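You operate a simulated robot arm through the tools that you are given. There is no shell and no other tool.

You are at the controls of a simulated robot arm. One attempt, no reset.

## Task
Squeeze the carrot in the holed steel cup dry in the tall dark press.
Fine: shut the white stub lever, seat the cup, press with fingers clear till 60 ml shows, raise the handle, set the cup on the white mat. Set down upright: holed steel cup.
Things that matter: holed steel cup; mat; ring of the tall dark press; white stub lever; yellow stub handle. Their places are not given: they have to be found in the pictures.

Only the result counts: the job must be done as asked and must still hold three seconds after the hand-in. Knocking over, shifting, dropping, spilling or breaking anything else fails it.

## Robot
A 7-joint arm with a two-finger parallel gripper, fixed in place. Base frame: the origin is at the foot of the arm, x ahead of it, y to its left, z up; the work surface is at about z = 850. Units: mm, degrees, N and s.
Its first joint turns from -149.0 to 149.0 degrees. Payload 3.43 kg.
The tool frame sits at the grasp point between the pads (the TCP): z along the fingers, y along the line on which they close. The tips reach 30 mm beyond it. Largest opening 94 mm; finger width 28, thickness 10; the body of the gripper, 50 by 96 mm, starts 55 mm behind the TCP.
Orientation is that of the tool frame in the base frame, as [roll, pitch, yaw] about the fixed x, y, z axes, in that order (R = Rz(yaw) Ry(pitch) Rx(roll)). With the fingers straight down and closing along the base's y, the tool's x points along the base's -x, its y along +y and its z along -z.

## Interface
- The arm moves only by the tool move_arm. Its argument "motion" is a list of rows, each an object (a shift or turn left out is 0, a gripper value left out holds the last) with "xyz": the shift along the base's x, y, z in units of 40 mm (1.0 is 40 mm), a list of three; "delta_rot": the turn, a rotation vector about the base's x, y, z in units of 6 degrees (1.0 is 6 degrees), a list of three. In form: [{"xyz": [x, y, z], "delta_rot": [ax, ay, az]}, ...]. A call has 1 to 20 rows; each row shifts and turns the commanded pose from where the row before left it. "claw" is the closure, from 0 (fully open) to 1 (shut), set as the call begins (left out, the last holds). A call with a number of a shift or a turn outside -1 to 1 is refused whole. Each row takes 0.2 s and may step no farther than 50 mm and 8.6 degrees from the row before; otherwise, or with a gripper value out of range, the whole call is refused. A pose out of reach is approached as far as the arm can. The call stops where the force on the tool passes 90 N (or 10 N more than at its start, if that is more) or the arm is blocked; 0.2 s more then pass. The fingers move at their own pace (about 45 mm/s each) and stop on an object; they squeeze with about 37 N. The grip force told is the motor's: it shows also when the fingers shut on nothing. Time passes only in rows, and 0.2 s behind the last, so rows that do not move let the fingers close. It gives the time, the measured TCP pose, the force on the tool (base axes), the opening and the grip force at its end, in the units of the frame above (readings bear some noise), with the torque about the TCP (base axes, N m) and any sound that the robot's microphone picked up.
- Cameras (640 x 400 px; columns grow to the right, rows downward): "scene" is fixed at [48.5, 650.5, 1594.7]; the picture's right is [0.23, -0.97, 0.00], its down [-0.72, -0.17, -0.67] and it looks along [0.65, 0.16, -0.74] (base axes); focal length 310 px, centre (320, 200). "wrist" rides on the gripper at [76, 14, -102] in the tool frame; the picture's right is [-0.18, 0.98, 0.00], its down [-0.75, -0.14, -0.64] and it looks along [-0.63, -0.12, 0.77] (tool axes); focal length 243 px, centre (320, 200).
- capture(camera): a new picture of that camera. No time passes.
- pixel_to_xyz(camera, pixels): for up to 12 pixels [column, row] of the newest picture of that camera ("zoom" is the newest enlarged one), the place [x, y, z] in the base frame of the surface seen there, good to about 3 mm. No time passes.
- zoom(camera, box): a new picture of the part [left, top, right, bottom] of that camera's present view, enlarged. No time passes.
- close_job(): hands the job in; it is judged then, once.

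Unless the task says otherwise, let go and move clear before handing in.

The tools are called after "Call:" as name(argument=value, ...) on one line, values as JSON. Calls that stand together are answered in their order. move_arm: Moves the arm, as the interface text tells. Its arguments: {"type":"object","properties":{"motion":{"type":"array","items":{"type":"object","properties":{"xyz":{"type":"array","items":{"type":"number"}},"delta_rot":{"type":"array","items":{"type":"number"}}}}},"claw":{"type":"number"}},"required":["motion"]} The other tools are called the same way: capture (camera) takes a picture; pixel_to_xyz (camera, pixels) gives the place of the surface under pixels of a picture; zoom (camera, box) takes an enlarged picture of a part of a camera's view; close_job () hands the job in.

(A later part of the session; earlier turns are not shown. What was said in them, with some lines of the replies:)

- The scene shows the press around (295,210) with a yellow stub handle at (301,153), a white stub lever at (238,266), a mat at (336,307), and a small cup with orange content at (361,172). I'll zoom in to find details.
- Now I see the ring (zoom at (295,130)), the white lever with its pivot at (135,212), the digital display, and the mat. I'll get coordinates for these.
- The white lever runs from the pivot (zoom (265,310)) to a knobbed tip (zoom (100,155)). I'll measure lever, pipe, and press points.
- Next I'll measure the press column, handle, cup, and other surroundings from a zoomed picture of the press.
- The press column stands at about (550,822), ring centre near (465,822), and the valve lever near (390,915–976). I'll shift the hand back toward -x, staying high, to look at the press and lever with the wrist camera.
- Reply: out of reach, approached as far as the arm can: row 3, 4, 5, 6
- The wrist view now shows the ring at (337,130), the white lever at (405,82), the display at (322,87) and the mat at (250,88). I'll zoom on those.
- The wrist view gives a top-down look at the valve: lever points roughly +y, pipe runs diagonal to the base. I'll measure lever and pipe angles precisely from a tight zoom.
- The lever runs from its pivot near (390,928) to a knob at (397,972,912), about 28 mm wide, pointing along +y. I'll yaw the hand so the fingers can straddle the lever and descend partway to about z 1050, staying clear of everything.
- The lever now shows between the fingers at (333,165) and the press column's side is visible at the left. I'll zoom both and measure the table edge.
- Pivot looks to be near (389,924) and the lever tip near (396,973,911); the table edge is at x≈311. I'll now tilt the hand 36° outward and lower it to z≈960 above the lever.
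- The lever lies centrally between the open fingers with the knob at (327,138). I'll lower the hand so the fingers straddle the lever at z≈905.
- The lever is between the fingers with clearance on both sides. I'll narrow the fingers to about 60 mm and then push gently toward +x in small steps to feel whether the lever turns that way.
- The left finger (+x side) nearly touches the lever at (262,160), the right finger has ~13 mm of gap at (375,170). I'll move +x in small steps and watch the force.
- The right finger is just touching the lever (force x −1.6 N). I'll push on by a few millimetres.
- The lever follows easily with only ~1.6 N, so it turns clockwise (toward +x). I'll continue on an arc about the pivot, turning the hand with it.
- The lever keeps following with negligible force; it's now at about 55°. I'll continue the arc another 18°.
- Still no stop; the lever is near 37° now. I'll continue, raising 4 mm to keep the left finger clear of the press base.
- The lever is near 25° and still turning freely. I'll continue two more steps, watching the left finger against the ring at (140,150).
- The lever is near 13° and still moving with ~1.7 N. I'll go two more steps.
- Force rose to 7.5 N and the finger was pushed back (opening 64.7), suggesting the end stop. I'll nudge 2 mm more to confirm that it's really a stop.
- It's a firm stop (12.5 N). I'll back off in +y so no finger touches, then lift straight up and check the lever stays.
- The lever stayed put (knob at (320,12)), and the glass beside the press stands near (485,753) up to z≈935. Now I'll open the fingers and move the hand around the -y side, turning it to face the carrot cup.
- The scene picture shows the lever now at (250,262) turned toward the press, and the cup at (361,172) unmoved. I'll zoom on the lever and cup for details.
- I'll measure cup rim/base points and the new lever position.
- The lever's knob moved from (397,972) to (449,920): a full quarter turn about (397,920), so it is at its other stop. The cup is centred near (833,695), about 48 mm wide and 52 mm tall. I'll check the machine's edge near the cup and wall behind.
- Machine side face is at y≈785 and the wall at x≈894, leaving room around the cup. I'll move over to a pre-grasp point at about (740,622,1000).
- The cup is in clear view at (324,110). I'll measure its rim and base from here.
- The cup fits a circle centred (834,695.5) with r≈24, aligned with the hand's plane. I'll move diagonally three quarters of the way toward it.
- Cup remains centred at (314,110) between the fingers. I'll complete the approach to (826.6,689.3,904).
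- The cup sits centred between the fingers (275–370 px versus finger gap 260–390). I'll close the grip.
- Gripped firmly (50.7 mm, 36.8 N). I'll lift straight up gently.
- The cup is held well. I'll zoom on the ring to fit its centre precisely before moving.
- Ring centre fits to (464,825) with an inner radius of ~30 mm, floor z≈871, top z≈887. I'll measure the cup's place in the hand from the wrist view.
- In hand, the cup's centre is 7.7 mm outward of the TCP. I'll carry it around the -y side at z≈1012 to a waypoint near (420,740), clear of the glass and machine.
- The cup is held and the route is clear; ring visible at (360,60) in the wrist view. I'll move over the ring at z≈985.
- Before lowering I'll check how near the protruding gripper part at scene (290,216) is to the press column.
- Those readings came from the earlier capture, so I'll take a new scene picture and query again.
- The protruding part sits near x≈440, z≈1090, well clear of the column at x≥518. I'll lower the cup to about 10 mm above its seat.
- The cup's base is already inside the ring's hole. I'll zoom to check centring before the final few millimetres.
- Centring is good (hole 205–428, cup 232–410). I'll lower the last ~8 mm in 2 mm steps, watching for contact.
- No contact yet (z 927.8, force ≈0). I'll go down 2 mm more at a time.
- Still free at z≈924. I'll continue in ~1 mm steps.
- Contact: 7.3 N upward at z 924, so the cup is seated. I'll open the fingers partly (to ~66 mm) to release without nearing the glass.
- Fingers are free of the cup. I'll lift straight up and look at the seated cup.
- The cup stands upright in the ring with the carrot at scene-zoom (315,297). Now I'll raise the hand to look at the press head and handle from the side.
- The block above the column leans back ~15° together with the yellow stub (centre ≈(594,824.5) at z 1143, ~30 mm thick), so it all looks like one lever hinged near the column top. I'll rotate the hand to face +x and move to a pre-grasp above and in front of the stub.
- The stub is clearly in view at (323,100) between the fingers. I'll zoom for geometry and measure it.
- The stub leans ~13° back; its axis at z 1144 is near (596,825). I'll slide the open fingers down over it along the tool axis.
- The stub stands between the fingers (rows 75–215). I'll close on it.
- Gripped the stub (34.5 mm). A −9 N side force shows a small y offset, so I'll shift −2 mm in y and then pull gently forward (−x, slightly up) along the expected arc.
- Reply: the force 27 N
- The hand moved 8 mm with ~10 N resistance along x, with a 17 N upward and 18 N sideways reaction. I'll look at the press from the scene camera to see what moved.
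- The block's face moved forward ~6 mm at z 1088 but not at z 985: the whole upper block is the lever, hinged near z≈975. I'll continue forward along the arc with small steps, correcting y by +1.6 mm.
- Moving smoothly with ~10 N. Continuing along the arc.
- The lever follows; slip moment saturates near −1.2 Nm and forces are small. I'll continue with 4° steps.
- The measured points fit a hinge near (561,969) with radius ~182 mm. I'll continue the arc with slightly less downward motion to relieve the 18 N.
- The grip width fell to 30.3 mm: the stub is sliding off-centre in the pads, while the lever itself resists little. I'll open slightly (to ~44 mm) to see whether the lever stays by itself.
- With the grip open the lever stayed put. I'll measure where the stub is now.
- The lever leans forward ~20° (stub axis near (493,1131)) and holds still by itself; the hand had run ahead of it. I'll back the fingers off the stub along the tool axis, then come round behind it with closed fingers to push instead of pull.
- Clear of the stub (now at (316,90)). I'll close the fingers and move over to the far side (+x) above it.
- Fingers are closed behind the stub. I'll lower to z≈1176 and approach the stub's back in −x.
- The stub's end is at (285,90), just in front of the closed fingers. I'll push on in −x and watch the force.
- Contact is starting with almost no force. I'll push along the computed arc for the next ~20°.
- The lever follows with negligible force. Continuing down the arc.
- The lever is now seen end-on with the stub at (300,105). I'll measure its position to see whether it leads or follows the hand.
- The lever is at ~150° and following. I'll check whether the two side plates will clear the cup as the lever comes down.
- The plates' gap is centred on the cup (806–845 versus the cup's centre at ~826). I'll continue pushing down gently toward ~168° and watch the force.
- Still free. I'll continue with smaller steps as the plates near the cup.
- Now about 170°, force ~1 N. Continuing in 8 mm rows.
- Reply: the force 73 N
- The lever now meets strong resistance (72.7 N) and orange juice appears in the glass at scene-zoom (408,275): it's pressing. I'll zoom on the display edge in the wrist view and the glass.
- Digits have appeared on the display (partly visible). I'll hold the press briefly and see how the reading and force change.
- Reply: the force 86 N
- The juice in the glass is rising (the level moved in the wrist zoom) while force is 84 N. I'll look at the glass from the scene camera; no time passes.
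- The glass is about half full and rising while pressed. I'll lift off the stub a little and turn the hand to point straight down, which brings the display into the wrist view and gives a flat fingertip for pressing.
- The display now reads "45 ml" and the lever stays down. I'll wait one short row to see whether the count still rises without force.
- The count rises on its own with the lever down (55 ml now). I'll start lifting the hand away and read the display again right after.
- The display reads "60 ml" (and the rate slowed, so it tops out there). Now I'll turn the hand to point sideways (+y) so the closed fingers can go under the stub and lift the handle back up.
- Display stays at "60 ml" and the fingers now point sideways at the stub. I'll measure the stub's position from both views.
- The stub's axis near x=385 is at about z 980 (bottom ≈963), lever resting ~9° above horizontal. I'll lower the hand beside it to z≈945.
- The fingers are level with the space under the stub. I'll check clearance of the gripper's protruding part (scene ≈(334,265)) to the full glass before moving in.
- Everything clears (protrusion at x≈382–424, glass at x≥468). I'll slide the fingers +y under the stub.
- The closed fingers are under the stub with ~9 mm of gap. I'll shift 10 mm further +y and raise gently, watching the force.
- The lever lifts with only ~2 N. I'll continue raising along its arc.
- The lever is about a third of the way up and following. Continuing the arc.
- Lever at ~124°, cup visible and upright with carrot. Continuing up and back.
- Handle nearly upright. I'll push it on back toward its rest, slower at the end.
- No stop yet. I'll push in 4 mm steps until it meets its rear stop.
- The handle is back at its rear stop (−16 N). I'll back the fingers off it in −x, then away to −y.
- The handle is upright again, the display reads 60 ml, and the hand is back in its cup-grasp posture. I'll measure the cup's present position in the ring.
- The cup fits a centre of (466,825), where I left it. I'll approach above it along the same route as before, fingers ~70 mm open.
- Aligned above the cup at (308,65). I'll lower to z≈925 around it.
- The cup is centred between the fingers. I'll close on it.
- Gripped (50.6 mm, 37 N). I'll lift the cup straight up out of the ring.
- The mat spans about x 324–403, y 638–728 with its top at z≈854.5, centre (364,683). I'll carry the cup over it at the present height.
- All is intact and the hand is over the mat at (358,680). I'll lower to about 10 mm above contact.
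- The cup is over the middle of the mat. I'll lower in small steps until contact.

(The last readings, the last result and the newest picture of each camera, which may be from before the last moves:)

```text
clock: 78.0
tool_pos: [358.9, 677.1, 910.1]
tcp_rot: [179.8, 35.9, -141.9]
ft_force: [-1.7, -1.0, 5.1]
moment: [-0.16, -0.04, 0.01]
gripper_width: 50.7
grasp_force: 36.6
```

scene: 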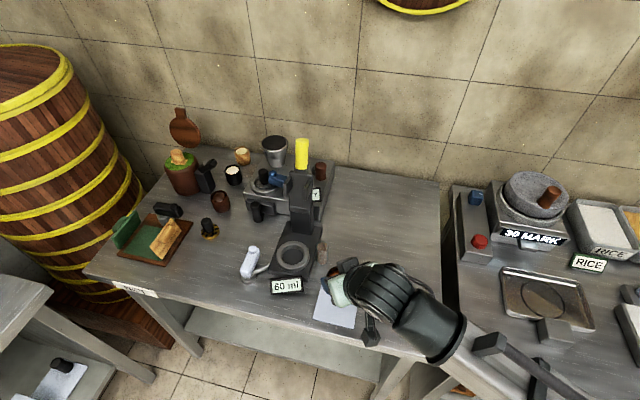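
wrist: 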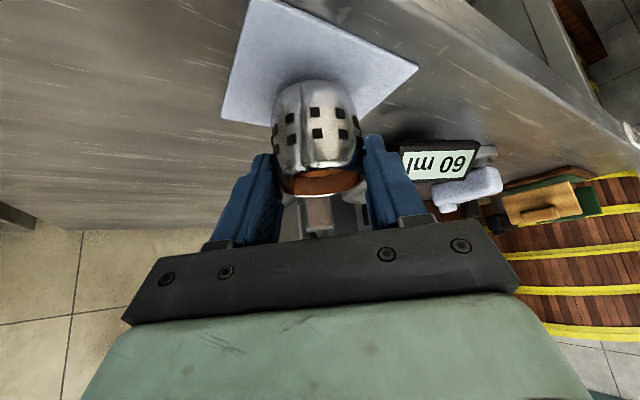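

Contact at z 910 with 5 N. I'll release the cup by opening to ~70 mm.

Call:
move_arm(motion=[{}, {}, {}, {}], claw=0.25)

Call:
capture(camera="wrist")

```text
clock: 79.0
tool_pos: [358.6, 677.8, 910.1]
tcp_rot: [179.9, 35.9, -141.9]
ft_force: [0.4, 0.3, -0.4]
moment: [0.01, 0.03, -0.03]
gripper_width: 70.5
grasp_force: 0.1
```

```text
taken
```

wrist: 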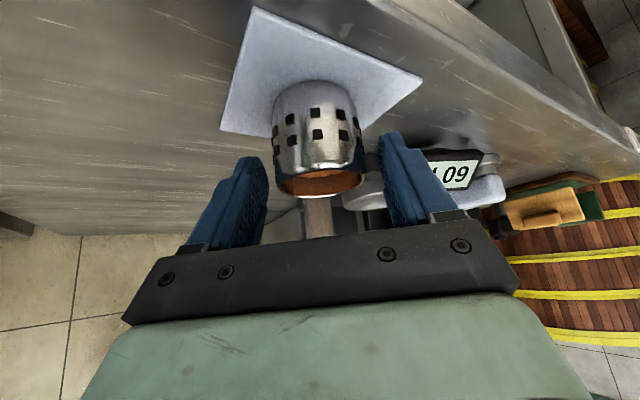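

The cup stands on the mat, fingers free of it. I'll rise straight up and move clear.

Call:
move_arm(motion=[{"xyz": [0, 0, 0.3]}, {"xyz": [0, 0, 0.7]}, {"xyz": [0, 0, 0.8]}, {"xyz": [0, 0, 0.8]}, {"xyz": [0.5, -0.5, 0.4]}, {"xyz": [0.8, -0.6, 0]}, {"xyz": [0.9, -0.4, 0]}, {"xyz": [0.9, -0.2, 0]}])

Call:
capture(camera="scene")

Call:
zoom(camera="scene", box=[220, 120, 380, 340])

Call:
zoom(camera="scene", box=[300, 260, 380, 340])

```text
clock: 80.8
tool_pos: [481.9, 610.7, 1031.6]
tcp_rot: [179.8, 35.9, -141.9]
ft_force: [-0.8, -0.1, -0.4]
moment: [0.02, -0.02, 0.02]
gripper_width: 70.5
grasp_force: 0.1
```

```text
taken
```

scene: 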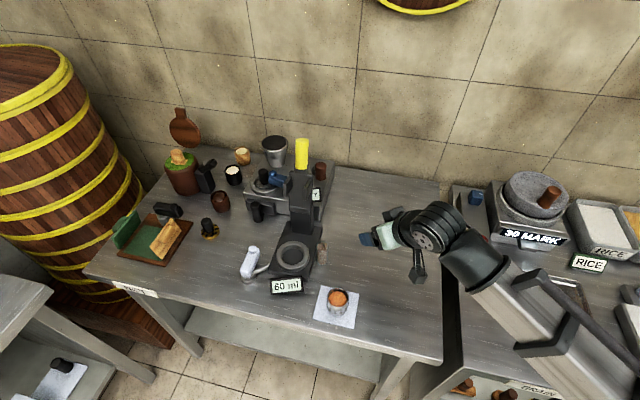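

```text
1.82 times, centred on (300, 230) of scene
```

zoom: 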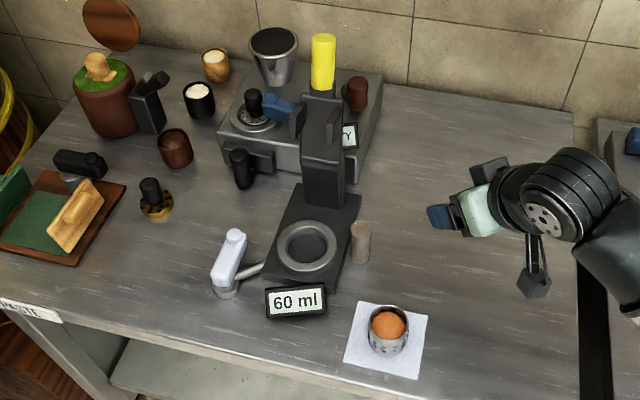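

```text
5.00 times, centred on (340, 300) of scene
```

zoom: 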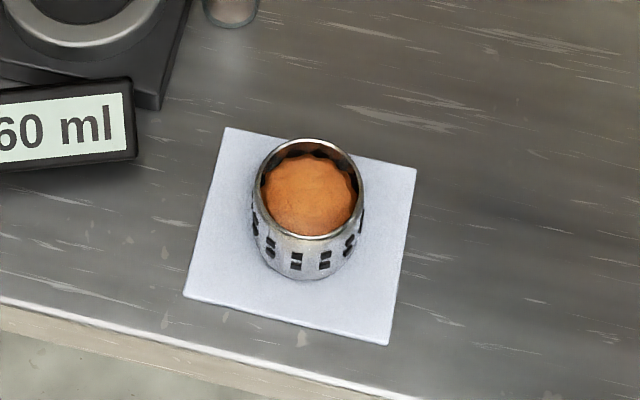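

The cup stands upright on the mat at (337,302), the display reads 60 ml, the yellow handle is back up at (301,153), the white lever is at its shut stop, and the hand is well clear. I'll hand the job in.

Call:
close_job()

```text
The job is handed in.
```

The carrot is squeezed and the job is handed in. After the last move the pictures showed every step in place, but I have not seen the judged result.

- **White lever:** I turned it a quarter turn, until it met a firm stop, and it stayed there. It carries no marking. I took that end as shut because it swung freely the whole way from where it started, and I did not try the other direction.
- **Pressing:** The cup was seated in the ring and the handle pushed down with closed fingers, clear of the cup. The count kept rising with the lever resting down after I lifted off. It stopped at 60 ml, and the display still showed that at the end.
- **Handle:** It is back upright against its rear stop.
- **Cup:** The holed steel cup stands upright on the white mat, near the middle.
- **Everything else:** I saw nothing knocked, shifted or spilled. The juice went into the glass beside the press.
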